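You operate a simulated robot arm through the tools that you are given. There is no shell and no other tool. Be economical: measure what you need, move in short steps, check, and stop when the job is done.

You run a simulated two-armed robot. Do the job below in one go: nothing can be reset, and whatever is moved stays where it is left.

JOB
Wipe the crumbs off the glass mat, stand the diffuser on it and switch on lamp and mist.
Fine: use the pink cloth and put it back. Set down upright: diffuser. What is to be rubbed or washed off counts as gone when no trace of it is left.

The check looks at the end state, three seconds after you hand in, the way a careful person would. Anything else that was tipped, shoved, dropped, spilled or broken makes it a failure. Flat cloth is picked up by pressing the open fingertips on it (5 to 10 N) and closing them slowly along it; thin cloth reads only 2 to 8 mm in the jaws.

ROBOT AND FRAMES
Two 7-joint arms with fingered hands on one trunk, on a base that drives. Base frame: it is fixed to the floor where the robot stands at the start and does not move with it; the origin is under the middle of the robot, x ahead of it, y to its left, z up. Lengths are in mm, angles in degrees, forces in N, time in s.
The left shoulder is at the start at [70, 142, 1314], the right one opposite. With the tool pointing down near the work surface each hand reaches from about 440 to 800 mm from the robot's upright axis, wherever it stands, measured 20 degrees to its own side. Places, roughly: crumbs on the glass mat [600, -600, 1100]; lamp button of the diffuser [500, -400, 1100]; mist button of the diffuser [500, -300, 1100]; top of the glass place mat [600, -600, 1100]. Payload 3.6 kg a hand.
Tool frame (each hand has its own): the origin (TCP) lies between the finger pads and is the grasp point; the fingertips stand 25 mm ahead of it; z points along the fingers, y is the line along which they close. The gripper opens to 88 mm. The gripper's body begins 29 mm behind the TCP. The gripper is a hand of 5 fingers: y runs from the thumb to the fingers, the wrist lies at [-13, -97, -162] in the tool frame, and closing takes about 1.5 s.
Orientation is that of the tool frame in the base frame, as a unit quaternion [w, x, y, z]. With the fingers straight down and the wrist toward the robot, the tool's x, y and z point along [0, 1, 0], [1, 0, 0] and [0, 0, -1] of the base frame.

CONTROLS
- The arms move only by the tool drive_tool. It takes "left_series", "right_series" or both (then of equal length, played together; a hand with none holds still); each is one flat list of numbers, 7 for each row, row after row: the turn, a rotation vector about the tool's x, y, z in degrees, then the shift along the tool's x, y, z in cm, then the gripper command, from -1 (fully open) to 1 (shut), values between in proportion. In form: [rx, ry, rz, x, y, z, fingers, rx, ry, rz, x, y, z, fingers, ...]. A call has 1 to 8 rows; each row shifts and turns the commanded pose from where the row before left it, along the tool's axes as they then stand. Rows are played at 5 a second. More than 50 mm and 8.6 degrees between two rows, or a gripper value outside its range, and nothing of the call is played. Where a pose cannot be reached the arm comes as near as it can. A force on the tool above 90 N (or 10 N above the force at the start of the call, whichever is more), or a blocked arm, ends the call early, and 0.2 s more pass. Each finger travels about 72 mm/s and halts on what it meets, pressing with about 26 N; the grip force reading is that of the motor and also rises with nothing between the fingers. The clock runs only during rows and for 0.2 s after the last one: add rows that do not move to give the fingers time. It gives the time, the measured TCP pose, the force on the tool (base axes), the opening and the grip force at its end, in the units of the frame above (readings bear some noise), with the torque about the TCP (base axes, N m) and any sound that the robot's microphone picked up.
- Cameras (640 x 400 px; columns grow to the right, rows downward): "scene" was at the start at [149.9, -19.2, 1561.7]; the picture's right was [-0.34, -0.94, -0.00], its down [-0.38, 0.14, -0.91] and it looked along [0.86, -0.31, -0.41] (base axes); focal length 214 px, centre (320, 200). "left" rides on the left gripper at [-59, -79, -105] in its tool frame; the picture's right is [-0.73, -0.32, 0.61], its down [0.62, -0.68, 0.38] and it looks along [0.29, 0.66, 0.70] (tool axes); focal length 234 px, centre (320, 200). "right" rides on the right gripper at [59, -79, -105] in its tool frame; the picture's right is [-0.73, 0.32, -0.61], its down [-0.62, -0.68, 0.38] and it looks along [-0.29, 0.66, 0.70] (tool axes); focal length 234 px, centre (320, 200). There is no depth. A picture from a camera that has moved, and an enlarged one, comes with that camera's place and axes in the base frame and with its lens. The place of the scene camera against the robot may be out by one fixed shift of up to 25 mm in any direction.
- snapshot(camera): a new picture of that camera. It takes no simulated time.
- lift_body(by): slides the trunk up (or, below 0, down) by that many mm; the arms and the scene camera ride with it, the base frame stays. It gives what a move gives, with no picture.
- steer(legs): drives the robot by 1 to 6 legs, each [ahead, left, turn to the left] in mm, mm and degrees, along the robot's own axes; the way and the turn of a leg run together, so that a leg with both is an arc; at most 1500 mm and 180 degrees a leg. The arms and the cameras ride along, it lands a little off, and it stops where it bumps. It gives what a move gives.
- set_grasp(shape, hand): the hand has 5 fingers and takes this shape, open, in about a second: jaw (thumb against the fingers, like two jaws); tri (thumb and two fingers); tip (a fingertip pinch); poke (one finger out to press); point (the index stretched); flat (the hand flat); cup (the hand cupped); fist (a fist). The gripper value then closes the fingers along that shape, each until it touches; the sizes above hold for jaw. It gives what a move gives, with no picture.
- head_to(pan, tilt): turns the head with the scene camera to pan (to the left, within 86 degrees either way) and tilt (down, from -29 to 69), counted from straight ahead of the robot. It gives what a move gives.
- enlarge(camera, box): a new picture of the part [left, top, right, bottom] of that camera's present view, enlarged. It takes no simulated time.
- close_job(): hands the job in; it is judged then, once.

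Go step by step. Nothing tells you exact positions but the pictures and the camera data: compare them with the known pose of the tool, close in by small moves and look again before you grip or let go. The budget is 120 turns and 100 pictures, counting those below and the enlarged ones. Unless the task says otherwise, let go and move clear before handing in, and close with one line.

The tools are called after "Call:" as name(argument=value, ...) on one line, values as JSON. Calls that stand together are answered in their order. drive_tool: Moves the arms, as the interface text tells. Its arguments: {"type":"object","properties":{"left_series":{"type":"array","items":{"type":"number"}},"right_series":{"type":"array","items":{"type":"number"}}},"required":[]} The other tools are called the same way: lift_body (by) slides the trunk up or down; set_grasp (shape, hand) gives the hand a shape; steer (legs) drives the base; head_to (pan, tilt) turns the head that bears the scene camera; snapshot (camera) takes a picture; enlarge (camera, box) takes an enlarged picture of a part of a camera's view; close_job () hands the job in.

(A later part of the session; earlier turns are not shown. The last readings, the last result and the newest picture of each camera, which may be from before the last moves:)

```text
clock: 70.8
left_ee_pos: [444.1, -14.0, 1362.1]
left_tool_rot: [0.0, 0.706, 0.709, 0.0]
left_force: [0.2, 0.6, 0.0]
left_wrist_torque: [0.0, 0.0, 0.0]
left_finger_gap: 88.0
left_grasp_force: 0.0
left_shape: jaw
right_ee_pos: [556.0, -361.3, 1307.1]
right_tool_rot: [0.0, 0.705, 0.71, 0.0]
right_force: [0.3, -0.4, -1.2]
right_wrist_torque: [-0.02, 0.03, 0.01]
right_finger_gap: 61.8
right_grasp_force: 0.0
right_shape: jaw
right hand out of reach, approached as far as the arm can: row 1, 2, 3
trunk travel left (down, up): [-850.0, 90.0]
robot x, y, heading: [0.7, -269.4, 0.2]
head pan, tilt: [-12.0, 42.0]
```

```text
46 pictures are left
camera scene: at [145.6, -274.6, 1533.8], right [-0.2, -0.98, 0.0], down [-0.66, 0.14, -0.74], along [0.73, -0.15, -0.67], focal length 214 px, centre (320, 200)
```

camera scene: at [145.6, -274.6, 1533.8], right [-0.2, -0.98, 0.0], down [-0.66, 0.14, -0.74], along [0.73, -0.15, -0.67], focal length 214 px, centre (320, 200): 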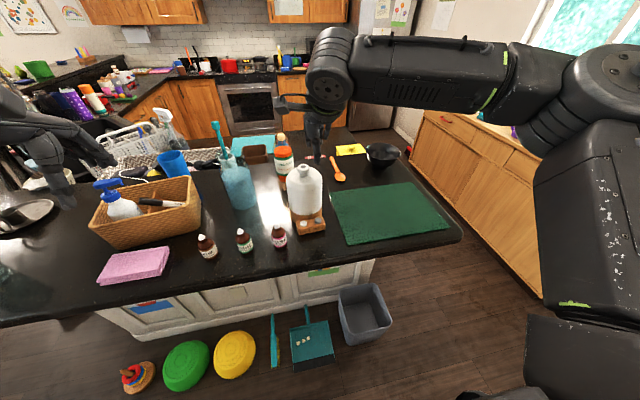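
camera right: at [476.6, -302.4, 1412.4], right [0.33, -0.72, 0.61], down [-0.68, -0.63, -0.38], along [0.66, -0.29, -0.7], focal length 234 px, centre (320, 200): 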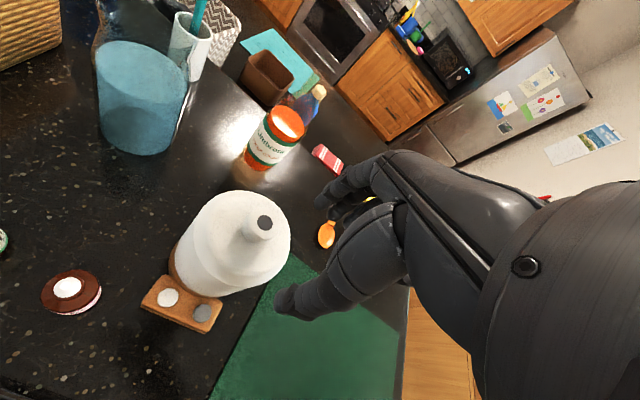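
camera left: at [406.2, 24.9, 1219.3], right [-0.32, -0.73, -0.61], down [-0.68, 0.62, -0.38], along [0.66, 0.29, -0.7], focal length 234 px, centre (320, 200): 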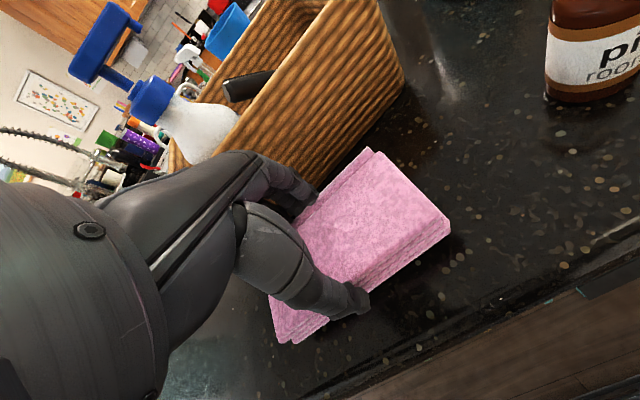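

The nozzle is confirmed at about (576, −336). I'll shift over it at this height.

Call:
drive_tool(right_series=[0, 0, 0, 1.3, 1, 0, -0.4, 0, 0, 0, 1.2, 1, 0, -0.4, 0, 0, 0, 0, 0, 0, -0.4])

Call:
snapshot(camera="right")

Call:
enlarge(camera="scene", box=[250, 110, 390, 250])

```text
clock: 71.6
left_ee_pos: [442.9, -13.8, 1361.9]
left_tool_rot: [0.0, 0.705, 0.709, -0.001]
left_force: [-0.3, 0.2, -0.1]
left_wrist_torque: [-0.02, 0.02, -0.01]
left_finger_gap: 87.6
left_grasp_force: 0.0
left_shape: jaw
right_ee_pos: [559.5, -358.4, 1306.4]
right_tool_rot: [0.0, 0.705, 0.709, 0.001]
right_force: [0.0, 0.3, -0.4]
right_wrist_torque: [0.01, 0.02, -0.02]
right_finger_gap: 61.8
right_grasp_force: 0.0
right_shape: jaw
right hand out of reach, approached as far as the arm can: row 1, 2
trunk travel left (down, up): [-850.0, 90.0]
robot x, y, heading: [-0.5, -270.4, 0.3]
head pan, tilt: [-12.0, 42.0]
```

```text
45 pictures are left
camera right: at [480.9, -300.6, 1411.2], right [0.33, -0.72, 0.61], down [-0.68, -0.63, -0.38], along [0.66, -0.29, -0.7], focal length 234 px, centre (320, 200)
```

right: 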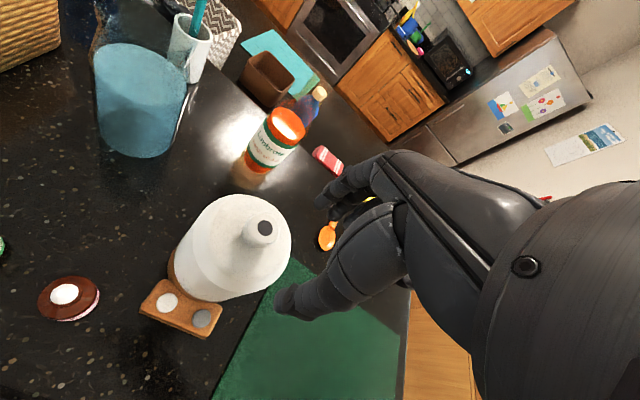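

```text
2.86 times, centred on (320, 180) of scene
camera zoom: at [144.9, -275.0, 1533.9], right [-0.2, -0.98, 0.0], down [-0.65, 0.14, -0.74], along [0.73, -0.15, -0.67], focal length 613 px, centre (320, 257)
```

zoom: 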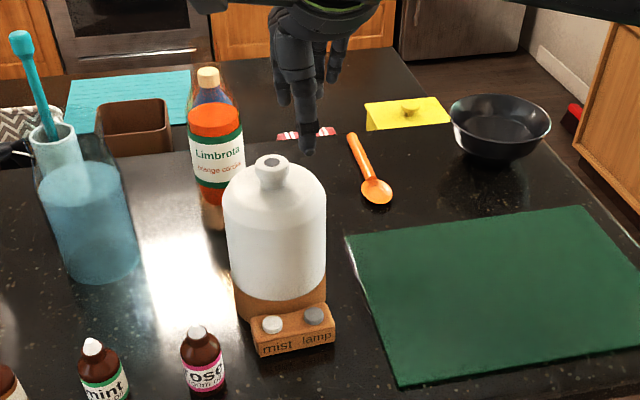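

The right arm is at the edge of its reach here. I'll raise the trunk and shift the robot left a little so the diffuser lies more to the right arm's side.

Call:
lift_body(by=80)

Call:
steer(legs=[[0, 60, 0]])

```text
clock: 72.7
left_ee_pos: [443.3, -15.0, 1442.7]
left_tool_rot: [-0.001, 0.706, 0.708, 0.0]
left_force: [-0.1, 0.1, 0.0]
left_wrist_torque: [0.02, -0.01, -0.01]
left_finger_gap: 87.6
left_grasp_force: 0.0
left_shape: jaw
right_ee_pos: [561.6, -358.9, 1385.0]
right_tool_rot: [0.0, 0.705, 0.709, 0.001]
right_force: [0.5, 1.0, -0.3]
right_wrist_torque: [0.03, -0.03, 0.02]
right_finger_gap: 61.8
right_grasp_force: 0.0
right_shape: jaw
trunk travel left (down, up): [-930.0, 10.0]
robot x, y, heading: [-2.1, -272.3, 0.4]
head pan, tilt: [-12.0, 42.0]
```

```text
clock: 73.7
left_ee_pos: [443.3, 33.3, 1443.6]
left_tool_rot: [-0.003, 0.705, 0.709, 0.003]
left_force: [-0.2, -0.4, -0.6]
left_wrist_torque: [0.02, -0.02, 0.01]
left_finger_gap: 87.6
left_grasp_force: 0.1
left_shape: jaw
right_ee_pos: [562.0, -311.1, 1385.0]
right_tool_rot: [-0.004, 0.706, 0.708, 0.004]
right_force: [-1.0, -1.1, -0.1]
right_wrist_torque: [0.07, 0.01, 0.02]
right_finger_gap: 62.2
right_grasp_force: 0.1
right_shape: jaw
trunk travel left (down, up): [-930.0, 10.0]
robot x, y, heading: [3.2, -211.3, 0.2]
head pan, tilt: [-12.0, 42.0]
```

Call:
drive_tool(right_series=[0, 0, 0, -1, 0.2, 2, -0.4, 0, 0, 0, -1, 0.4, 2, -0.4, 0, 0, 0, -0.5, 0.4, 2, -0.4, 0, 0, 0, 0, 0.4, 2, -0.4, 0, 0, 0, 0, 0, 1.2, -0.4, 0, 0, 0, 0, 0, 0, -0.4])

Call:
snapshot(camera="right")

Call:
enlarge(camera="scene", box=[250, 110, 390, 250])

```text
clock: 75.1
left_ee_pos: [442.3, 45.0, 1443.2]
left_tool_rot: [-0.001, 0.706, 0.708, 0.0]
left_force: [-0.9, -0.5, -0.6]
left_wrist_torque: [0.01, 0.0, -0.02]
left_finger_gap: 87.7
left_grasp_force: 0.2
left_shape: jaw
right_ee_pos: [574.1, -324.8, 1295.1]
right_tool_rot: [-0.001, 0.706, 0.708, 0.0]
right_force: [-0.3, -0.5, 0.1]
right_wrist_torque: [0.02, -0.04, -0.03]
right_finger_gap: 61.6
right_grasp_force: 0.1
right_shape: jaw
trunk travel left (down, up): [-930.0, 10.0]
robot x, y, heading: [3.3, -213.3, 0.2]
head pan, tilt: [-12.0, 42.0]
```

```text
43 pictures are left
camera right: at [494.8, -266.1, 1399.2], right [0.33, -0.73, 0.61], down [-0.68, -0.62, -0.39], along [0.66, -0.29, -0.7], focal length 234 px, centre (320, 200)
```

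right: 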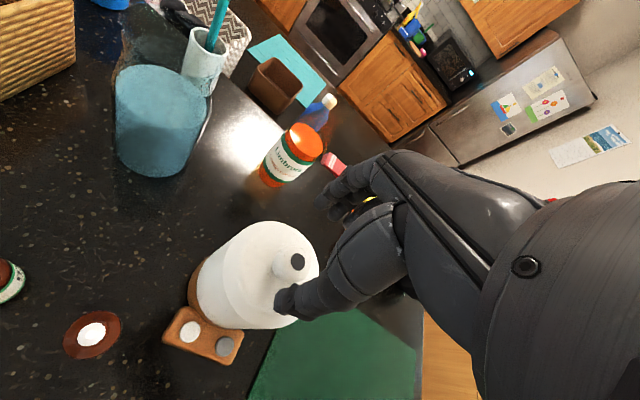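

```text
2.86 times, centred on (320, 180) of scene
camera zoom: at [145.3, -216.0, 1613.8], right [-0.2, -0.98, 0.0], down [-0.66, 0.14, -0.74], along [0.73, -0.15, -0.67], focal length 613 px, centre (320, 257)
```

zoom: 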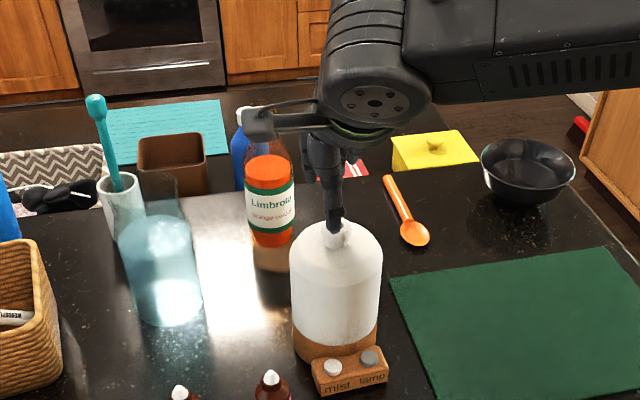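

The nozzle is near (578, −337). I'll correct by a few millimetres and come down around it.

Call:
drive_tool(right_series=[0, 0, 0, -1.2, 0.4, 0, -0.4, 0, 0, 0, 0, 0, 1.5, -0.4, 0, 0, 0, 0, 0, 1.5, -0.4, 0, 0, 0, 0, 0, 0, -0.4])

Call:
snapshot(camera="right")

Call:
enlarge(camera="scene", box=[290, 140, 370, 220])

```text
clock: 76.1
left_ee_pos: [443.6, 46.0, 1442.1]
left_tool_rot: [0.0, 0.706, 0.709, 0.0]
left_force: [-0.4, 0.0, -0.4]
left_wrist_torque: [0.0, 0.01, 0.02]
left_finger_gap: 87.4
left_grasp_force: 0.1
left_shape: jaw
right_ee_pos: [578.8, -336.2, 1262.9]
right_tool_rot: [-0.001, 0.705, 0.709, 0.001]
right_force: [0.1, -0.2, 0.0]
right_wrist_torque: [0.02, 0.01, -0.01]
right_finger_gap: 61.8
right_grasp_force: 0.0
right_shape: jaw
trunk travel left (down, up): [-930.0, 10.0]
robot x, y, heading: [-0.9, -211.1, -0.1]
head pan, tilt: [-12.0, 42.0]
```

```text
41 pictures are left
camera right: at [498.8, -277.9, 1367.6], right [0.33, -0.73, 0.61], down [-0.68, -0.63, -0.38], along [0.66, -0.29, -0.7], focal length 234 px, centre (320, 200)
```

right: 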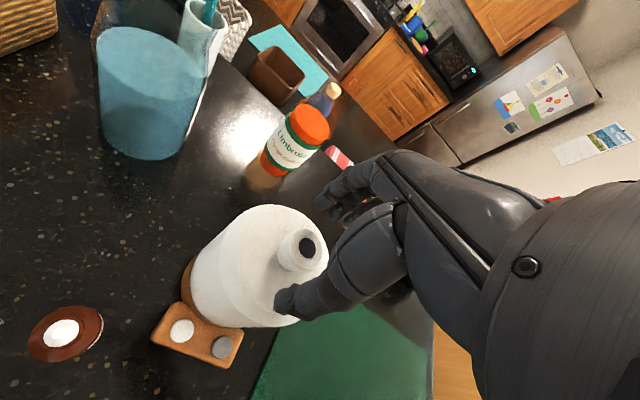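

```text
5.00 times, centred on (330, 180) of scene
camera zoom: at [145.2, -214.0, 1613.8], right [-0.2, -0.98, 0.0], down [-0.66, 0.14, -0.74], along [0.73, -0.15, -0.67], focal length 1072 px, centre (270, 300)
```

zoom: 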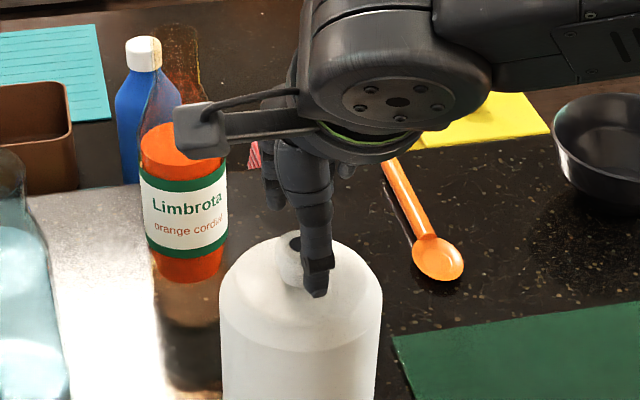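

Alignment is within a few millimetres. I'll shift 2 mm left and lower the tips beside the nozzle.

Call:
drive_tool(right_series=[0, 0, 0, 0.2, 0, 0.6, -0.4, 0, 0, 0, 0, 0, 0.5, -0.4, 0, 0, 0, 0, 0, 0.4, -0.4, 0, 0, 0, 0, 0, 0, -0.4])

Call:
snapshot(camera="right")

Call:
enlarge(camera="scene", box=[290, 140, 370, 220])

```text
clock: 77.1
left_ee_pos: [444.5, 46.0, 1443.2]
left_tool_rot: [0.0, 0.705, 0.709, -0.001]
left_force: [0.2, 0.3, 0.0]
left_wrist_torque: [0.02, 0.0, -0.01]
left_finger_gap: 87.8
left_grasp_force: 0.0
left_shape: jaw
right_ee_pos: [579.0, -332.5, 1246.6]
right_tool_rot: [0.0, 0.706, 0.708, 0.001]
right_force: [0.0, -0.2, -0.1]
right_wrist_torque: [-0.01, 0.02, -0.02]
right_finger_gap: 61.8
right_grasp_force: 0.1
right_shape: jaw
trunk travel left (down, up): [-930.0, 10.0]
robot x, y, heading: [0.5, -210.4, 0.1]
head pan, tilt: [-12.0, 42.0]
```

```text
39 pictures are left
camera right: at [500.0, -274.7, 1352.4], right [0.33, -0.73, 0.61], down [-0.68, -0.63, -0.38], along [0.66, -0.29, -0.7], focal length 234 px, centre (320, 200)
```

right: 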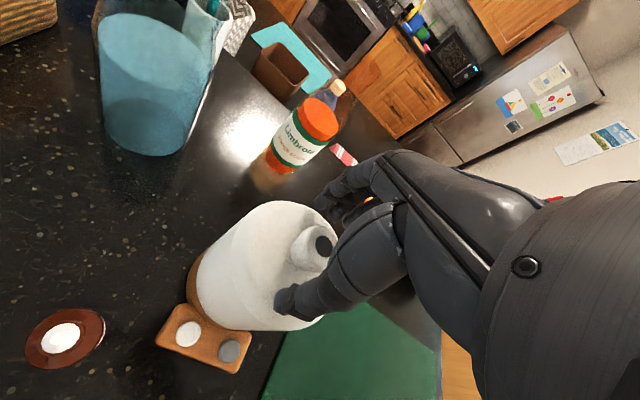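

```text
5.00 times, centred on (330, 180) of scene
camera zoom: at [145.5, -214.3, 1613.8], right [-0.2, -0.98, 0.0], down [-0.66, 0.14, -0.74], along [0.73, -0.15, -0.67], focal length 1072 px, centre (270, 300)
```

zoom: 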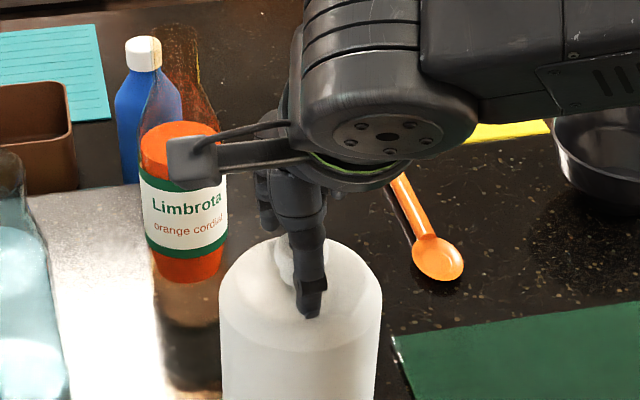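

Call:
drive_tool(right_series=[0, 0, 0, -0.1, 0, 0.3, -0.4, 0, 0, 0, 0, 0, 0, -0.4])

Call:
drive_tool(right_series=[0, 0, 0, 0, 0, 0, -0.2, 0, 0, 0, 0, 0, 0, 0, 0, 0, 0, 0, 0, 0, 0.15, 0, 0, 0, 0, 0, 0, 0.25, 0, 0, 0, 0, 0, 0, 0.35, 0, 0, 0, 0, 0, 0, 0.45])

Call:
snapshot(camera="right")

```text
clock: 77.7
left_ee_pos: [443.1, 46.1, 1442.8]
left_tool_rot: [0.0, 0.706, 0.708, 0.0]
left_force: [-1.1, -0.1, -0.1]
left_wrist_torque: [0.01, 0.01, -0.02]
left_finger_gap: 87.6
left_grasp_force: 0.1
left_shape: jaw
right_ee_pos: [578.9, -335.1, 1245.7]
right_tool_rot: [0.0, 0.706, 0.708, 0.001]
right_force: [0.3, -0.1, 0.2]
right_wrist_torque: [0.0, 0.0, 0.0]
right_finger_gap: 62.2
right_grasp_force: 0.1
right_shape: jaw
trunk travel left (down, up): [-930.0, 10.0]
robot x, y, heading: [2.6, -212.4, 0.3]
head pan, tilt: [-12.0, 42.0]
```

```text
clock: 79.1
left_ee_pos: [443.7, 45.2, 1441.9]
left_tool_rot: [0.001, 0.706, 0.708, 0.0]
left_force: [-0.5, -0.1, -0.2]
left_wrist_torque: [0.0, 0.02, -0.01]
left_finger_gap: 87.7
left_grasp_force: 0.0
left_shape: jaw
right_ee_pos: [578.7, -334.9, 1245.7]
right_tool_rot: [0.0, 0.706, 0.708, 0.0]
right_force: [-0.3, -0.5, 0.7]
right_wrist_torque: [-0.01, -0.01, -0.03]
right_finger_gap: 24.6
right_grasp_force: 0.1
right_shape: jaw
trunk travel left (down, up): [-930.0, 10.0]
robot x, y, heading: [1.6, -209.9, -0.0]
head pan, tilt: [-12.0, 42.0]
```

```text
37 pictures are left
camera right: at [499.7, -276.4, 1350.3], right [0.33, -0.73, 0.61], down [-0.68, -0.63, -0.38], along [0.66, -0.29, -0.7], focal length 234 px, centre (320, 200)
```

right: 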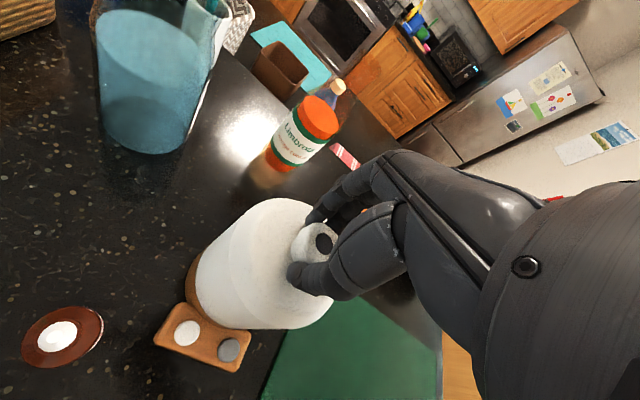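

The fingers are closing on the nozzle. I'll continue.

Call:
drive_tool(right_series=[0, 0, 0, 0, 0, 0, 0.55, 0, 0, 0, 0, 0, 0, 0.65, 0, 0, 0, 0, 0, 0, 0.75, 0, 0, 0, 0, 0, 0, 0.85, 0, 0, 0, 0, 0, 0, 1, 0, 0, 0, 0, 0, 0, 1])

Call:
snapshot(camera="right")

Call:
enlarge(camera="scene", box=[290, 140, 370, 220])

```text
clock: 80.5
left_ee_pos: [443.5, 45.5, 1441.2]
left_tool_rot: [0.0, 0.706, 0.708, 0.0]
left_force: [0.6, 0.1, 0.8]
left_wrist_torque: [-0.05, 0.0, 0.01]
left_finger_gap: 87.9
left_grasp_force: 0.1
left_shape: jaw
right_ee_pos: [579.3, -334.6, 1245.9]
right_tool_rot: [-0.001, 0.706, 0.708, 0.001]
right_force: [0.1, 0.5, 0.2]
right_wrist_torque: [0.03, -0.02, 0.01]
right_finger_gap: 21.8
right_grasp_force: 26.2
right_shape: jaw
trunk travel left (down, up): [-930.0, 10.0]
robot x, y, heading: [0.2, -206.1, 0.3]
head pan, tilt: [-12.0, 42.0]
heard: snap
```

```text
36 pictures are left
camera right: at [499.9, -276.3, 1350.3], right [0.33, -0.73, 0.61], down [-0.68, -0.63, -0.38], along [0.66, -0.29, -0.7], focal length 234 px, centre (320, 200)
```

right: 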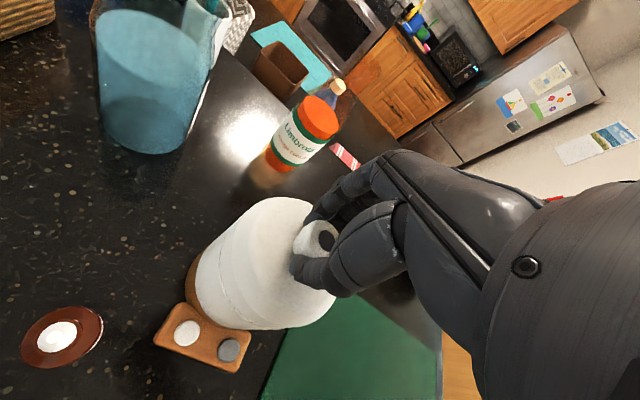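

```text
5.00 times, centred on (330, 180) of scene
camera zoom: at [145.4, -214.2, 1613.8], right [-0.2, -0.98, 0.0], down [-0.66, 0.14, -0.74], along [0.73, -0.15, -0.67], focal length 1072 px, centre (270, 300)
```

zoom: 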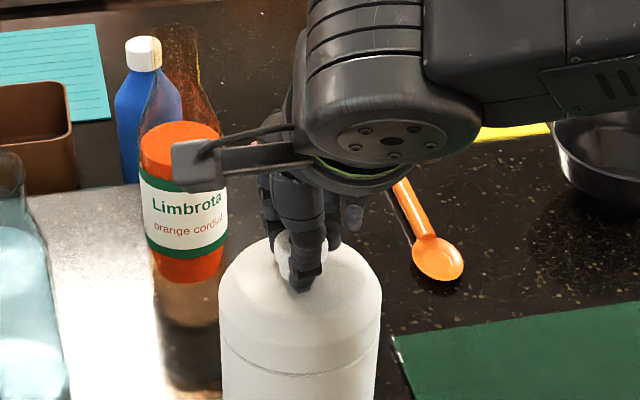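

I heard a snap, and a line now shows around the body. I'll inspect it before doing anything else.

Call:
enlarge(camera="right", box=[150, 190, 350, 380])

Call:
enlarge(camera="scene", box=[300, 165, 370, 245])

```text
2.11 times, centred on (250, 285) of right
camera zoom: at [499.9, -276.3, 1350.3], right [0.33, -0.73, 0.61], down [-0.68, -0.63, -0.38], along [0.66, -0.29, -0.7], focal length 493 px, centre (467, 21)
```

zoom: 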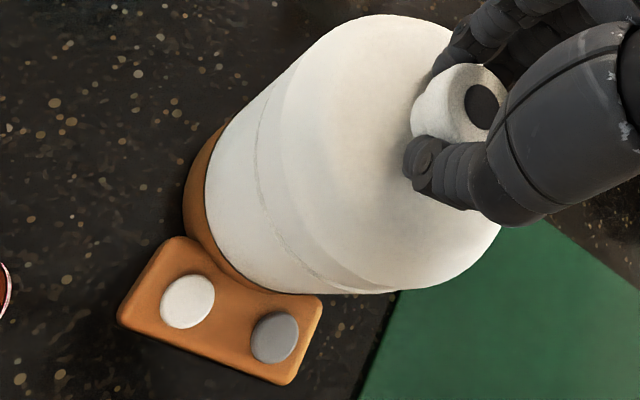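

```text
5.00 times, centred on (335, 205) of scene
camera zoom: at [145.4, -214.2, 1613.8], right [-0.2, -0.98, 0.0], down [-0.66, 0.14, -0.74], along [0.73, -0.15, -0.67], focal length 1072 px, centre (245, 175)
```

zoom: 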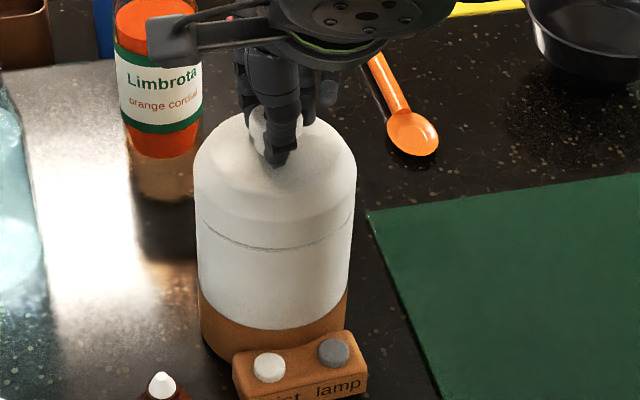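

The seam suggests the lid unlatched when squeezed. I'll let go, then check whether it closes again.

Call:
drive_tool(right_series=[0, 0, 0, 0, 0, 0, 0.6, 0, 0, 0, 0, 0, 0, 0.3, 0, 0, 0, 0, 0, 0, 0, 0, 0, 0, 0, 0, 0, -0.3, 0, 0, 0, 0, 0, 0, -0.4, 0, 0, 0, 0, 0, -2, -0.4, 0, 0, 0, 0, 0, -2, -0.4])

Call:
enlarge(camera="scene", box=[290, 150, 380, 250])

Call:
enlarge(camera="right", box=[150, 190, 350, 380])

```text
clock: 82.1
left_ee_pos: [442.9, 44.7, 1442.2]
left_tool_rot: [0.0, 0.706, 0.708, 0.0]
left_force: [0.3, 0.8, 0.2]
left_wrist_torque: [-0.01, -0.02, 0.0]
left_finger_gap: 87.7
left_grasp_force: 0.1
left_shape: jaw
right_ee_pos: [578.7, -333.2, 1285.2]
right_tool_rot: [-0.001, 0.706, 0.708, 0.001]
right_force: [0.0, -0.1, -0.4]
right_wrist_torque: [-0.01, 0.0, 0.02]
right_finger_gap: 61.2
right_grasp_force: 0.1
right_shape: jaw
trunk travel left (down, up): [-930.0, 10.0]
robot x, y, heading: [2.6, -211.5, 0.1]
head pan, tilt: [-12.0, 42.0]
```

```text
4.00 times, centred on (335, 200) of scene
camera zoom: at [144.6, -213.9, 1613.8], right [-0.2, -0.98, 0.0], down [-0.65, 0.14, -0.74], along [0.73, -0.15, -0.67], focal length 858 px, centre (260, 200)
```

zoom: 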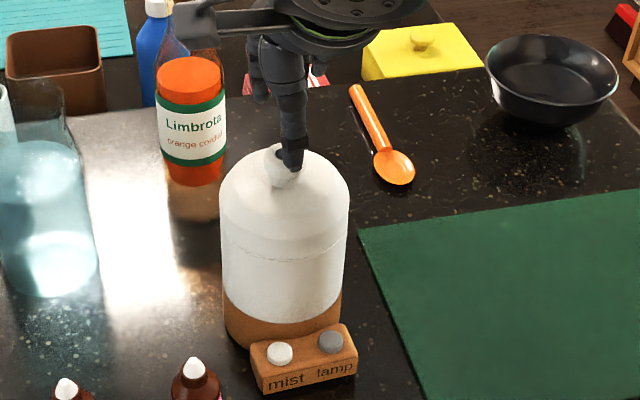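

```text
2.11 times, centred on (250, 285) of right
camera zoom: at [498.6, -274.7, 1390.1], right [0.32, -0.73, 0.61], down [-0.68, -0.63, -0.38], along [0.66, -0.29, -0.7], focal length 493 px, centre (467, 21)
```

zoom: 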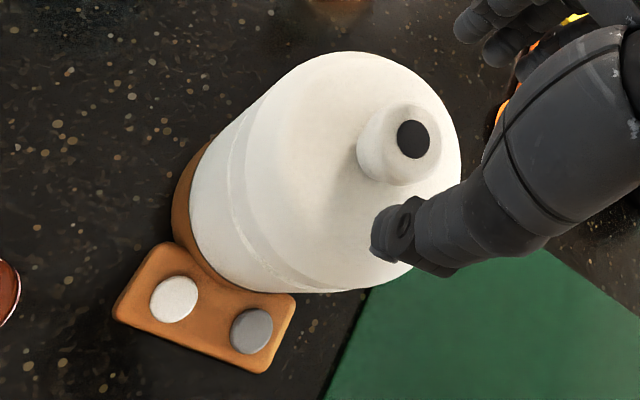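

Call:
enlarge(camera="scene", box=[312, 200, 348, 225])

Call:
enlarge(camera="right", box=[200, 220, 280, 330])

```text
16.00 times, centred on (330, 212) of scene
camera zoom: at [144.6, -213.9, 1613.8], right [-0.2, -0.98, 0.0], down [-0.65, 0.14, -0.74], along [0.73, -0.15, -0.67], focal length 3432 px, centre (160, 0)
```

zoom: 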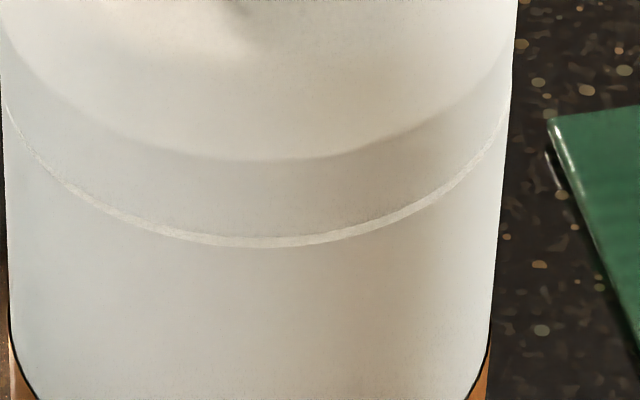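

```text
3.64 times, centred on (240, 275) of right
camera zoom: at [498.6, -274.7, 1390.1], right [0.32, -0.73, 0.61], down [-0.68, -0.63, -0.38], along [0.66, -0.29, -0.7], focal length 852 px, centre (611, -73)
```

zoom: 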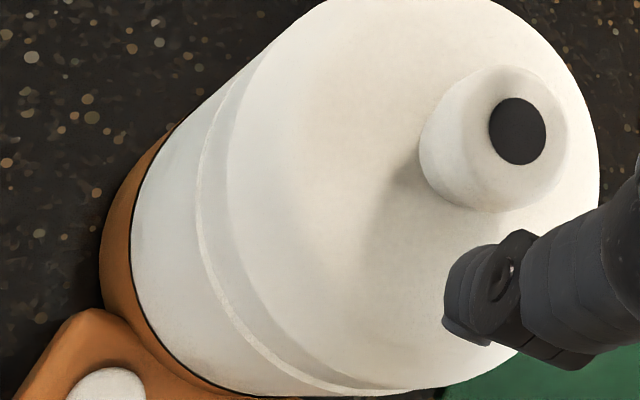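

It's a clean lid seam, so the lid has popped up slightly from its catch. I'll close the fingers and press straight down on the nozzle to seat it again.

Call:
drive_tool(right_series=[0, 0, 0, -0.3, -0.2, -0.5, 0.3, 0, 0, 0, 0, 0, 0, 1, 0, 0, 0, 0, 0, 0, 1, 0, 0, 0, 0, 0, 0, 1, 0, 0, 0, 0, 0, 0, 1])

Call:
drive_tool(right_series=[0, 0, 0, 0, 0, 1.5, 1, 0, 0, 0, 0, 0, 0.6, 1, 0, 0, 0, 0, 0, 0.4, 1])

Call:
snapshot(camera="right")

```text
clock: 83.3
left_ee_pos: [443.1, 45.8, 1440.8]
left_tool_rot: [0.001, 0.705, 0.709, 0.001]
left_force: [-0.2, -0.4, 0.7]
left_wrist_torque: [-0.03, 0.02, 0.0]
left_finger_gap: 87.4
left_grasp_force: 0.1
left_shape: jaw
right_ee_pos: [577.1, -336.0, 1291.1]
right_tool_rot: [-0.001, 0.706, 0.708, 0.001]
right_force: [-1.0, 0.2, -0.4]
right_wrist_torque: [-0.01, 0.0, -0.02]
right_finger_gap: 0.0
right_grasp_force: 25.7
right_shape: jaw
trunk travel left (down, up): [-930.0, 10.0]
robot x, y, heading: [2.8, -207.4, 0.3]
head pan, tilt: [-12.0, 42.0]
```

```text
clock: 84.1
left_ee_pos: [443.2, 46.8, 1441.2]
left_tool_rot: [0.0, 0.706, 0.708, 0.0]
left_force: [-0.1, 0.2, 0.3]
left_wrist_torque: [-0.02, 0.01, -0.02]
left_finger_gap: 87.4
left_grasp_force: 0.0
left_shape: jaw
right_ee_pos: [577.7, -336.7, 1265.6]
right_tool_rot: [0.0, 0.706, 0.708, 0.002]
right_force: [1.0, -0.8, 3.2]
right_wrist_torque: [0.0, -0.08, 0.01]
right_finger_gap: 0.0
right_grasp_force: 27.0
right_shape: jaw
trunk travel left (down, up): [-930.0, 10.0]
robot x, y, heading: [0.6, -205.2, 0.1]
head pan, tilt: [-12.0, 42.0]
```

```text
28 pictures are left
camera right: at [497.4, -279.4, 1370.3], right [0.33, -0.73, 0.61], down [-0.68, -0.63, -0.39], along [0.66, -0.29, -0.7], focal length 234 px, centre (320, 200)
```

right: 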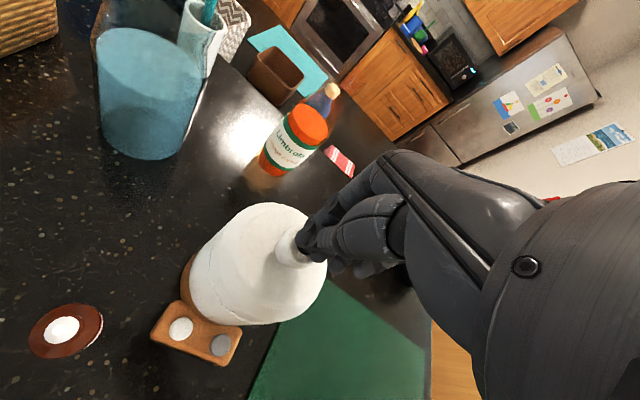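

The tips touch the nozzle top. I'll press down in small steps.

Call:
drive_tool(right_series=[0, 0, 0, 0, 0, 0.15, 1, 0, 0, 0, 0, 0, 0.1, 1, 0, 0, 0, 0, 0, 0.1, 1])

```text
clock: 84.9
left_ee_pos: [442.4, 46.0, 1442.3]
left_tool_rot: [0.0, 0.706, 0.708, 0.0]
left_force: [-0.5, 0.2, -0.4]
left_wrist_torque: [-0.01, -0.01, 0.0]
left_finger_gap: 87.7
left_grasp_force: 0.1
left_shape: jaw
right_ee_pos: [577.5, -337.0, 1263.3]
right_tool_rot: [0.001, 0.706, 0.708, 0.002]
right_force: [7.2, -1.8, 19.3]
right_wrist_torque: [-0.12, -0.16, 0.05]
right_finger_gap: 0.5
right_grasp_force: 26.5
right_shape: jaw
trunk travel left (down, up): [-930.0, 10.0]
robot x, y, heading: [-0.3, -210.8, 0.5]
head pan, tilt: [-12.0, 42.0]
```

Call:
drive_tool(right_series=[0, 0, 0, 0, 0, 0.15, 1, 0, 0, 0, 0, 0, 0.15, 1, 0, 0, 0, 0, 0, 0, 1])

Call:
enlarge(camera="scene", box=[290, 150, 380, 250])

```text
clock: 85.7
left_ee_pos: [440.8, 46.0, 1443.4]
left_tool_rot: [0.002, 0.706, 0.708, 0.001]
left_force: [0.7, 0.7, -0.3]
left_wrist_torque: [-0.01, 0.03, -0.03]
left_finger_gap: 88.0
left_grasp_force: 0.2
left_shape: jaw
right_ee_pos: [575.2, -336.9, 1264.5]
right_tool_rot: [0.002, 0.706, 0.709, 0.004]
right_force: [18.1, -4.5, 52.6]
right_wrist_torque: [-0.07, -0.63, 0.0]
right_finger_gap: 0.0
right_grasp_force: 25.7
right_shape: jaw
trunk travel left (down, up): [-930.0, 10.0]
robot x, y, heading: [-0.0, -210.5, 0.1]
head pan, tilt: [-12.0, 42.0]
```

```text
4.00 times, centred on (335, 200) of scene
camera zoom: at [141.8, -213.7, 1614.6], right [-0.2, -0.98, 0.0], down [-0.65, 0.14, -0.74], along [0.73, -0.15, -0.67], focal length 858 px, centre (260, 200)
```

zoom: 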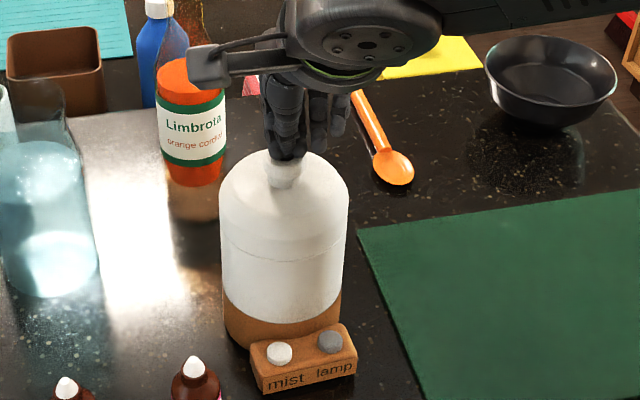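

No click at 52 N. I'll release, back off and look at the seam again.

Call:
drive_tool(right_series=[0, 0, 0, 0, 0, -0.7, 1, 0, 0, 0, 0, 0, -1, 1, 0, 0, 0, 0, 0, -2, 1, 0, 0, 0, 0, 0, -2, 1])

Call:
enlarge(camera="scene", box=[305, 175, 365, 225])

```text
clock: 86.7
left_ee_pos: [442.4, 47.2, 1441.5]
left_tool_rot: [0.0, 0.706, 0.708, 0.0]
left_force: [0.1, -1.1, 0.4]
left_wrist_torque: [-0.01, 0.0, 0.01]
left_finger_gap: 87.8
left_grasp_force: 0.2
left_shape: jaw
right_ee_pos: [576.9, -336.6, 1316.5]
right_tool_rot: [0.0, 0.705, 0.709, 0.001]
right_force: [-0.7, -0.2, 0.0]
right_wrist_torque: [0.0, 0.0, -0.01]
right_finger_gap: 0.0
right_grasp_force: 25.6
right_shape: jaw
trunk travel left (down, up): [-930.0, 10.0]
robot x, y, heading: [2.8, -210.3, 0.3]
head pan, tilt: [-12.0, 42.0]
heard: snap
```

```text
8.00 times, centred on (335, 200) of scene
camera zoom: at [144.0, -213.6, 1613.8], right [-0.2, -0.98, 0.0], down [-0.65, 0.14, -0.74], along [0.73, -0.15, -0.67], focal length 1716 px, centre (200, 200)
```

zoom: 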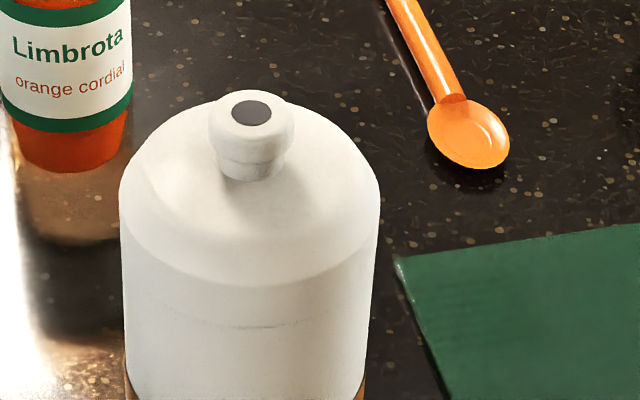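

Snap: the lid is latched again. The nozzle is not to be gripped, so I'll check whether another hand shape opens wider for the 97 mm body.

Call:
set_grasp(shape="cup", hand="right")

Call:
snapshot(camera="right")

Call:
set_grasp(shape="tri", hand="right")

Call:
set_grasp(shape="flat", hand="right")

Call:
snapshot(camera="right")

```text
clock: 87.6
left_ee_pos: [443.4, 45.9, 1442.2]
left_tool_rot: [0.001, 0.706, 0.709, 0.0]
left_force: [0.3, -0.5, -0.2]
left_wrist_torque: [0.0, 0.01, 0.0]
left_finger_gap: 87.8
left_grasp_force: 0.1
left_shape: jaw
right_ee_pos: [578.9, -337.3, 1315.5]
right_tool_rot: [-0.001, 0.706, 0.708, 0.001]
right_force: [1.0, -0.2, -0.7]
right_wrist_torque: [0.04, 0.01, 0.03]
right_finger_gap: 59.3
right_grasp_force: 0.1
right_shape: cup
trunk travel left (down, up): [-930.0, 10.0]
robot x, y, heading: [1.5, -213.2, 0.0]
head pan, tilt: [-12.0, 42.0]
```

```text
25 pictures are left
camera right: at [498.4, -279.5, 1421.0], right [0.33, -0.73, 0.61], down [-0.68, -0.63, -0.38], along [0.66, -0.29, -0.7], focal length 234 px, centre (320, 200)
```

right: 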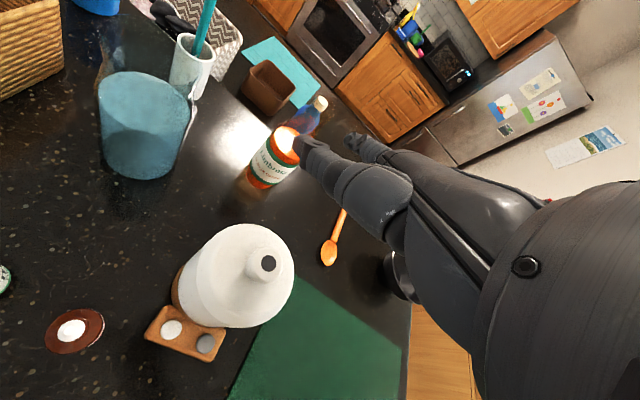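

```text
clock: 88.5
left_ee_pos: [442.5, 45.5, 1441.8]
left_tool_rot: [0.0, 0.706, 0.708, 0.0]
left_force: [0.0, -0.5, -1.0]
left_wrist_torque: [0.02, 0.01, 0.0]
left_finger_gap: 87.6
left_grasp_force: 0.1
left_shape: jaw
right_ee_pos: [577.5, -337.1, 1315.8]
right_tool_rot: [0.0, 0.706, 0.709, 0.0]
right_force: [-1.1, 0.2, 0.8]
right_wrist_torque: [0.0, 0.02, 0.01]
right_finger_gap: 88.0
right_grasp_force: 0.2
right_shape: tri
trunk travel left (down, up): [-930.0, 10.0]
robot x, y, heading: [2.6, -212.3, 0.2]
head pan, tilt: [-12.0, 42.0]
```

```text
clock: 89.4
left_ee_pos: [443.3, 45.1, 1441.9]
left_tool_rot: [-0.001, 0.706, 0.708, -0.001]
left_force: [0.0, -0.7, -0.3]
left_wrist_torque: [0.02, -0.01, -0.07]
left_finger_gap: 87.5
left_grasp_force: 0.0
left_shape: jaw
right_ee_pos: [577.9, -337.3, 1315.3]
right_tool_rot: [0.0, 0.706, 0.708, 0.001]
right_force: [0.1, -0.1, 0.0]
right_wrist_torque: [-0.03, 0.01, 0.05]
right_finger_gap: 0.0
right_grasp_force: 0.1
right_shape: flat
trunk travel left (down, up): [-930.0, 10.0]
robot x, y, heading: [1.5, -211.0, 0.2]
head pan, tilt: [-12.0, 42.0]
```

```text
24 pictures are left
camera right: at [497.9, -279.3, 1421.2], right [0.33, -0.73, 0.61], down [-0.68, -0.63, -0.38], along [0.66, -0.29, -0.7], focal length 234 px, centre (320, 200)
```

right: 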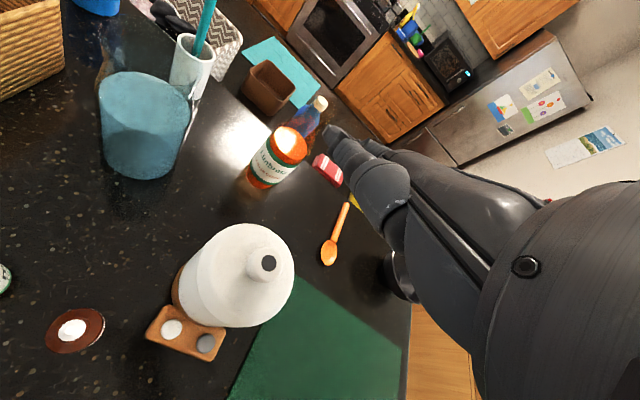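

No shape opens wide enough, so I'll lift the diffuser between both hands, closed fingers pressing its tank from both sides, and let the base carry it. First I'll centre the robot on it and lower the trunk again.

Call:
set_grasp(shape="jaw", hand="right")

Call:
steer(legs=[[0, -126, 0]])

Call:
lift_body(by=-60)

```text
clock: 90.3
left_ee_pos: [444.0, 46.7, 1442.1]
left_tool_rot: [0.0, 0.706, 0.709, 0.0]
left_force: [-0.7, -0.6, -0.6]
left_wrist_torque: [0.01, 0.0, 0.01]
left_finger_gap: 87.9
left_grasp_force: 0.0
left_shape: jaw
right_ee_pos: [578.2, -337.2, 1316.3]
right_tool_rot: [-0.002, 0.706, 0.708, 0.001]
right_force: [-0.2, 0.3, 0.1]
right_wrist_torque: [0.01, -0.05, -0.03]
right_finger_gap: 87.7
right_grasp_force: 0.1
right_shape: jaw
trunk travel left (down, up): [-930.0, 10.0]
robot x, y, heading: [0.9, -210.0, 0.3]
head pan, tilt: [-12.0, 42.0]
```

```text
clock: 91.6
left_ee_pos: [445.8, -76.1, 1441.2]
left_tool_rot: [0.002, 0.706, 0.708, -0.002]
left_force: [-0.4, 0.3, 0.1]
left_wrist_torque: [-0.02, 0.0, -0.02]
left_finger_gap: 87.4
left_grasp_force: 0.0
left_shape: jaw
right_ee_pos: [578.1, -458.9, 1317.1]
right_tool_rot: [0.001, 0.706, 0.708, -0.001]
right_force: [-0.1, -0.3, 0.5]
right_wrist_torque: [-0.01, 0.02, 0.01]
right_finger_gap: 87.8
right_grasp_force: 0.0
right_shape: jaw
trunk travel left (down, up): [-930.0, 10.0]
robot x, y, heading: [-2.1, -335.2, 0.3]
head pan, tilt: [-12.0, 42.0]
```

```text
clock: 92.6
left_ee_pos: [443.0, -81.1, 1382.7]
left_tool_rot: [0.0, 0.706, 0.709, 0.0]
left_force: [0.8, 0.4, -0.2]
left_wrist_torque: [-0.01, 0.0, 0.02]
left_finger_gap: 87.9
left_grasp_force: 0.0
left_shape: jaw
right_ee_pos: [577.9, -464.6, 1257.6]
right_tool_rot: [-0.001, 0.706, 0.708, 0.0]
right_force: [-0.7, 0.3, -0.1]
right_wrist_torque: [0.0, 0.0, 0.02]
right_finger_gap: 87.7
right_grasp_force: 0.1
right_shape: jaw
trunk travel left (down, up): [-870.0, 70.0]
robot x, y, heading: [1.0, -333.1, 0.2]
head pan, tilt: [-12.0, 42.0]
```

Call:
drive_tool(left_series=[0, 0, 0, -2.3, 1.95, 2.2, 0, 0, 0, 0, -2.3, 1.95, 2.2, 1, 0, 0, 0, -2.3, 1.95, 2.2, 1, 0, 0, 0, -2.3, 1.95, 2.2, 1, 0, 0, 0, -2.3, 1.95, 2.2, 1, 0, 0, 0, -2.3, 1.95, 2.2, 1], right_series=[0, 0, 0, 0.2, 0, 2.0, 0, 0, 0, 0, 0.2, 0, 2.0, 1, 0, 0, 0, 0.2, 0, 2.0, 1, 0, 0, 0, 0.2, 0, 2.0, 1, 0, 0, 0, 0.2, 0, 2.0, 1, 0, 0, 0, 0.2, 0, 2.0, 1])

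Call:
head_to(pan=0, tilt=42)

Call:
enlarge(camera="scene", box=[200, 80, 440, 280])

```text
clock: 94.0
left_ee_pos: [562.7, -221.5, 1251.2]
left_tool_rot: [0.0, 0.705, 0.709, 0.0]
left_force: [0.5, -0.2, -0.1]
left_wrist_torque: [0.01, 0.02, -0.01]
left_finger_gap: 0.0
left_grasp_force: 26.4
left_shape: jaw
right_ee_pos: [571.0, -459.8, 1140.0]
right_tool_rot: [-0.002, 0.706, 0.708, 0.0]
right_force: [0.0, -0.1, 0.1]
right_wrist_torque: [-0.03, -0.01, -0.01]
right_finger_gap: 0.0
right_grasp_force: 25.7
right_shape: jaw
right hand out of reach, approached as far as the arm can: row 5, 6
trunk travel left (down, up): [-870.0, 70.0]
robot x, y, heading: [0.1, -335.8, 0.2]
head pan, tilt: [-12.0, 42.0]
```

```text
clock: 94.7
left_ee_pos: [560.7, -219.3, 1250.0]
left_tool_rot: [0.0, 0.706, 0.708, 0.001]
left_force: [0.7, -0.1, -0.1]
left_wrist_torque: [-0.01, 0.05, -0.02]
left_finger_gap: 0.2
left_grasp_force: 25.9
left_shape: jaw
right_ee_pos: [571.4, -459.9, 1140.7]
right_tool_rot: [-0.001, 0.706, 0.708, 0.003]
right_force: [0.5, 1.0, -0.4]
right_wrist_torque: [-0.01, -0.04, -0.03]
right_finger_gap: 0.1
right_grasp_force: 25.9
right_shape: jaw
trunk travel left (down, up): [-870.0, 70.0]
robot x, y, heading: [-0.4, -336.7, 0.5]
head pan, tilt: [0.0, 42.0]
```

```text
2.00 times, centred on (320, 180) of scene
camera zoom: at [147.7, -323.1, 1553.8], right [0.0, -1.0, 0.0], down [-0.67, 0.0, -0.74], along [0.74, 0.0, -0.67], focal length 429 px, centre (320, 240)
```

zoom: 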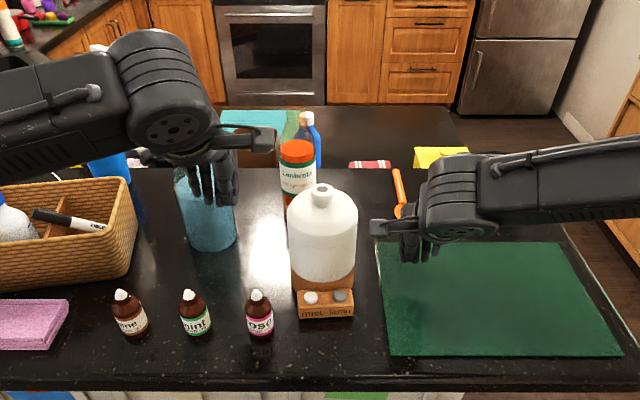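

The wrist cameras face inward, so I'll turn each wrist 5° outward to keep them apart. Then I'll lower both hands beside the tank with room on both sides.

Call:
drive_tool(left_series=[0, 0, 5, 0, 0, 2, 1, 0, 0, 0, 0, 0, 3, 1, 0, 0, 0, 0, 0, 3, 1, 0, 0, 0, 0, 0, 3, 1, 0, 0, 0, 0, 0, 2.2, 1, 0, 0, 0, 0, 0, 0, 1], right_series=[0, 0, -5, 0, -0.6, 0.5, 1, 0, 0, 0, 0, -0.5, 0.5, 1, 0, 0, 0, 0, 0, 0.5, 1, 0, 0, 0, 0, 0, 0.5, 1, 0, 0, 0, 0, 0, 0.2, 1, 0, 0, 0, 0, 0, 0, 1])

Call:
enlarge(camera="scene", box=[240, 120, 400, 260])

```text
clock: 96.1
left_ee_pos: [564.4, -215.8, 1118.7]
left_tool_rot: [0.0, 0.736, 0.677, 0.0]
left_force: [0.0, 0.0, -0.1]
left_wrist_torque: [0.02, -0.01, -0.01]
left_finger_gap: 0.2
left_grasp_force: 25.9
left_shape: jaw
right_ee_pos: [561.0, -460.1, 1119.5]
right_tool_rot: [-0.001, 0.674, 0.739, 0.0]
right_force: [0.0, 0.4, -0.5]
right_wrist_torque: [-0.02, 0.02, 0.04]
right_finger_gap: 0.1
right_grasp_force: 25.6
right_shape: jaw
trunk travel left (down, up): [-870.0, 70.0]
robot x, y, heading: [0.2, -337.1, 0.5]
head pan, tilt: [0.0, 42.0]
```

```text
2.86 times, centred on (320, 190) of scene
camera zoom: at [147.6, -323.1, 1553.8], right [0.0, -1.0, 0.0], down [-0.67, 0.0, -0.74], along [0.74, 0.0, -0.67], focal length 613 px, centre (320, 229)
```

zoom: 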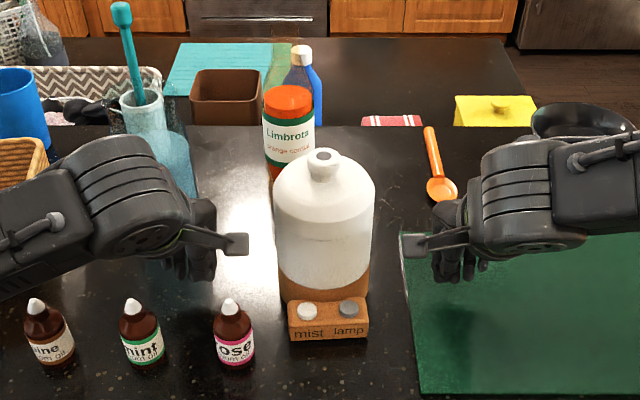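

Both hands stand clear on either side. I'll close in on the tank together and stop short of contact.

Call:
drive_tool(left_series=[0, 0, 0, -1.2, 0, 0, 1, 0, 0, 0, -1.2, 0, 0, 1, 0, 0, 0, -0.8, 0, 0, 1, 0, 0, 0, 0, 0, 0, 1], right_series=[0, 0, 0, 1.2, 0, 0, 1, 0, 0, 0, 1.2, 0, 0, 1, 0, 0, 0, 0.8, 0, 0, 1, 0, 0, 0, 0, 0, 0, 1])

Call:
enlarge(camera="scene", box=[260, 130, 380, 250])

```text
clock: 97.1
left_ee_pos: [561.1, -247.2, 1117.2]
left_tool_rot: [0.001, 0.736, 0.676, 0.001]
left_force: [0.6, 0.2, -0.3]
left_wrist_torque: [-0.02, 0.02, 0.02]
left_finger_gap: 0.1
left_grasp_force: 26.2
left_shape: jaw
right_ee_pos: [548.6, -445.3, 1129.4]
right_tool_rot: [0.0, 0.674, 0.738, 0.001]
right_force: [0.2, -0.4, -0.7]
right_wrist_torque: [0.02, 0.01, 0.01]
right_finger_gap: 0.2
right_grasp_force: 25.9
right_shape: jaw
right hand out of reach, approached as far as the arm can: row 1, 2, 3
trunk travel left (down, up): [-870.0, 70.0]
robot x, y, heading: [0.9, -334.8, 0.4]
head pan, tilt: [0.0, 42.0]
```

```text
3.33 times, centred on (320, 190) of scene
camera zoom: at [147.7, -322.8, 1553.8], right [0.0, -1.0, 0.0], down [-0.67, 0.0, -0.74], along [0.74, 0.0, -0.67], focal length 715 px, centre (320, 233)
```

zoom: 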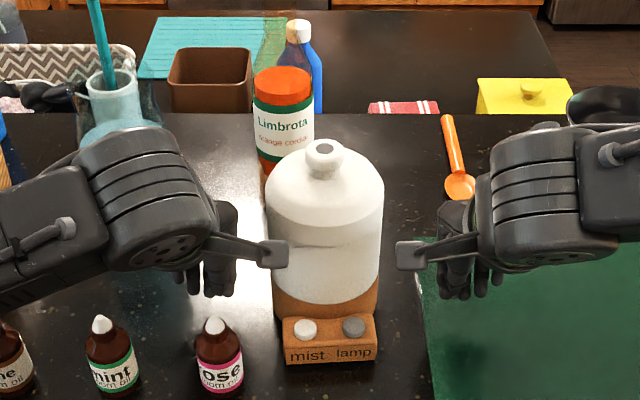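

The right arm is at its inner limit here, while the left reaches inward easily. I'll back the right hand off, move the base 60 mm left, and approach again.

Call:
drive_tool(right_series=[0, 0, 0, -3.5, 0, 0, 1, 0, 0, 0, -3.5, 0, 0, 1, 0, 0, 0, 0, 0, 0, 1])

Call:
steer(legs=[[0, 65, 0]])

```text
clock: 97.9
left_ee_pos: [562.5, -246.5, 1117.7]
left_tool_rot: [0.001, 0.736, 0.677, -0.001]
left_force: [0.5, 0.3, 0.4]
left_wrist_torque: [-0.02, -0.03, 0.02]
left_finger_gap: 0.0
left_grasp_force: 26.4
left_shape: jaw
right_ee_pos: [554.4, -512.7, 1130.7]
right_tool_rot: [0.0, 0.675, 0.738, 0.0]
right_force: [-0.5, 0.6, -1.1]
right_wrist_torque: [-0.03, 0.02, -0.01]
right_finger_gap: 0.0
right_grasp_force: 26.2
right_shape: jaw
trunk travel left (down, up): [-870.0, 70.0]
robot x, y, heading: [0.6, -336.1, 0.2]
head pan, tilt: [0.0, 42.0]
```

```text
clock: 98.9
left_ee_pos: [561.5, -189.5, 1118.5]
left_tool_rot: [-0.002, 0.736, 0.677, 0.002]
left_force: [-1.0, -1.3, -0.4]
left_wrist_torque: [0.0, 0.0, 0.04]
left_finger_gap: 0.2
left_grasp_force: 25.9
left_shape: jaw
right_ee_pos: [554.1, -457.6, 1130.1]
right_tool_rot: [-0.002, 0.674, 0.739, 0.004]
right_force: [-0.1, 0.5, 0.2]
right_wrist_torque: [0.02, 0.02, 0.0]
right_finger_gap: 0.0
right_grasp_force: 26.1
right_shape: jaw
trunk travel left (down, up): [-870.0, 70.0]
robot x, y, heading: [2.1, -270.6, 0.2]
head pan, tilt: [0.0, 42.0]
```

Call:
drive_tool(left_series=[0, 0, 0, -2, 0, 0, 1, 0, 0, 0, -2, 0, 0, 1, 0, 0, 0, -1.8, 0, 0, 1, 0, 0, 0, 0, 0, 0, 1], right_series=[0, 0, 0, 0.8, 0.3, 0.4, 1, 0, 0, 0, 0.8, 0.3, 0.4, 1, 0, 0, 0, 0.8, 0.2, 0.4, 1, 0, 0, 0, 0, 0, 0, 1])

```text
clock: 99.9
left_ee_pos: [557.0, -240.9, 1118.5]
left_tool_rot: [0.0, 0.736, 0.677, -0.001]
left_force: [0.8, -0.2, -0.8]
left_wrist_torque: [-0.05, 0.02, -0.02]
left_finger_gap: 0.0
left_grasp_force: 26.2
left_shape: jaw
right_ee_pos: [560.6, -424.8, 1118.9]
right_tool_rot: [-0.001, 0.674, 0.738, 0.0]
right_force: [0.1, -1.2, 0.1]
right_wrist_torque: [0.02, -0.02, 0.01]
right_finger_gap: 0.1
right_grasp_force: 25.7
right_shape: jaw
trunk travel left (down, up): [-870.0, 70.0]
robot x, y, heading: [1.7, -272.2, 0.2]
head pan, tilt: [0.0, 42.0]
```

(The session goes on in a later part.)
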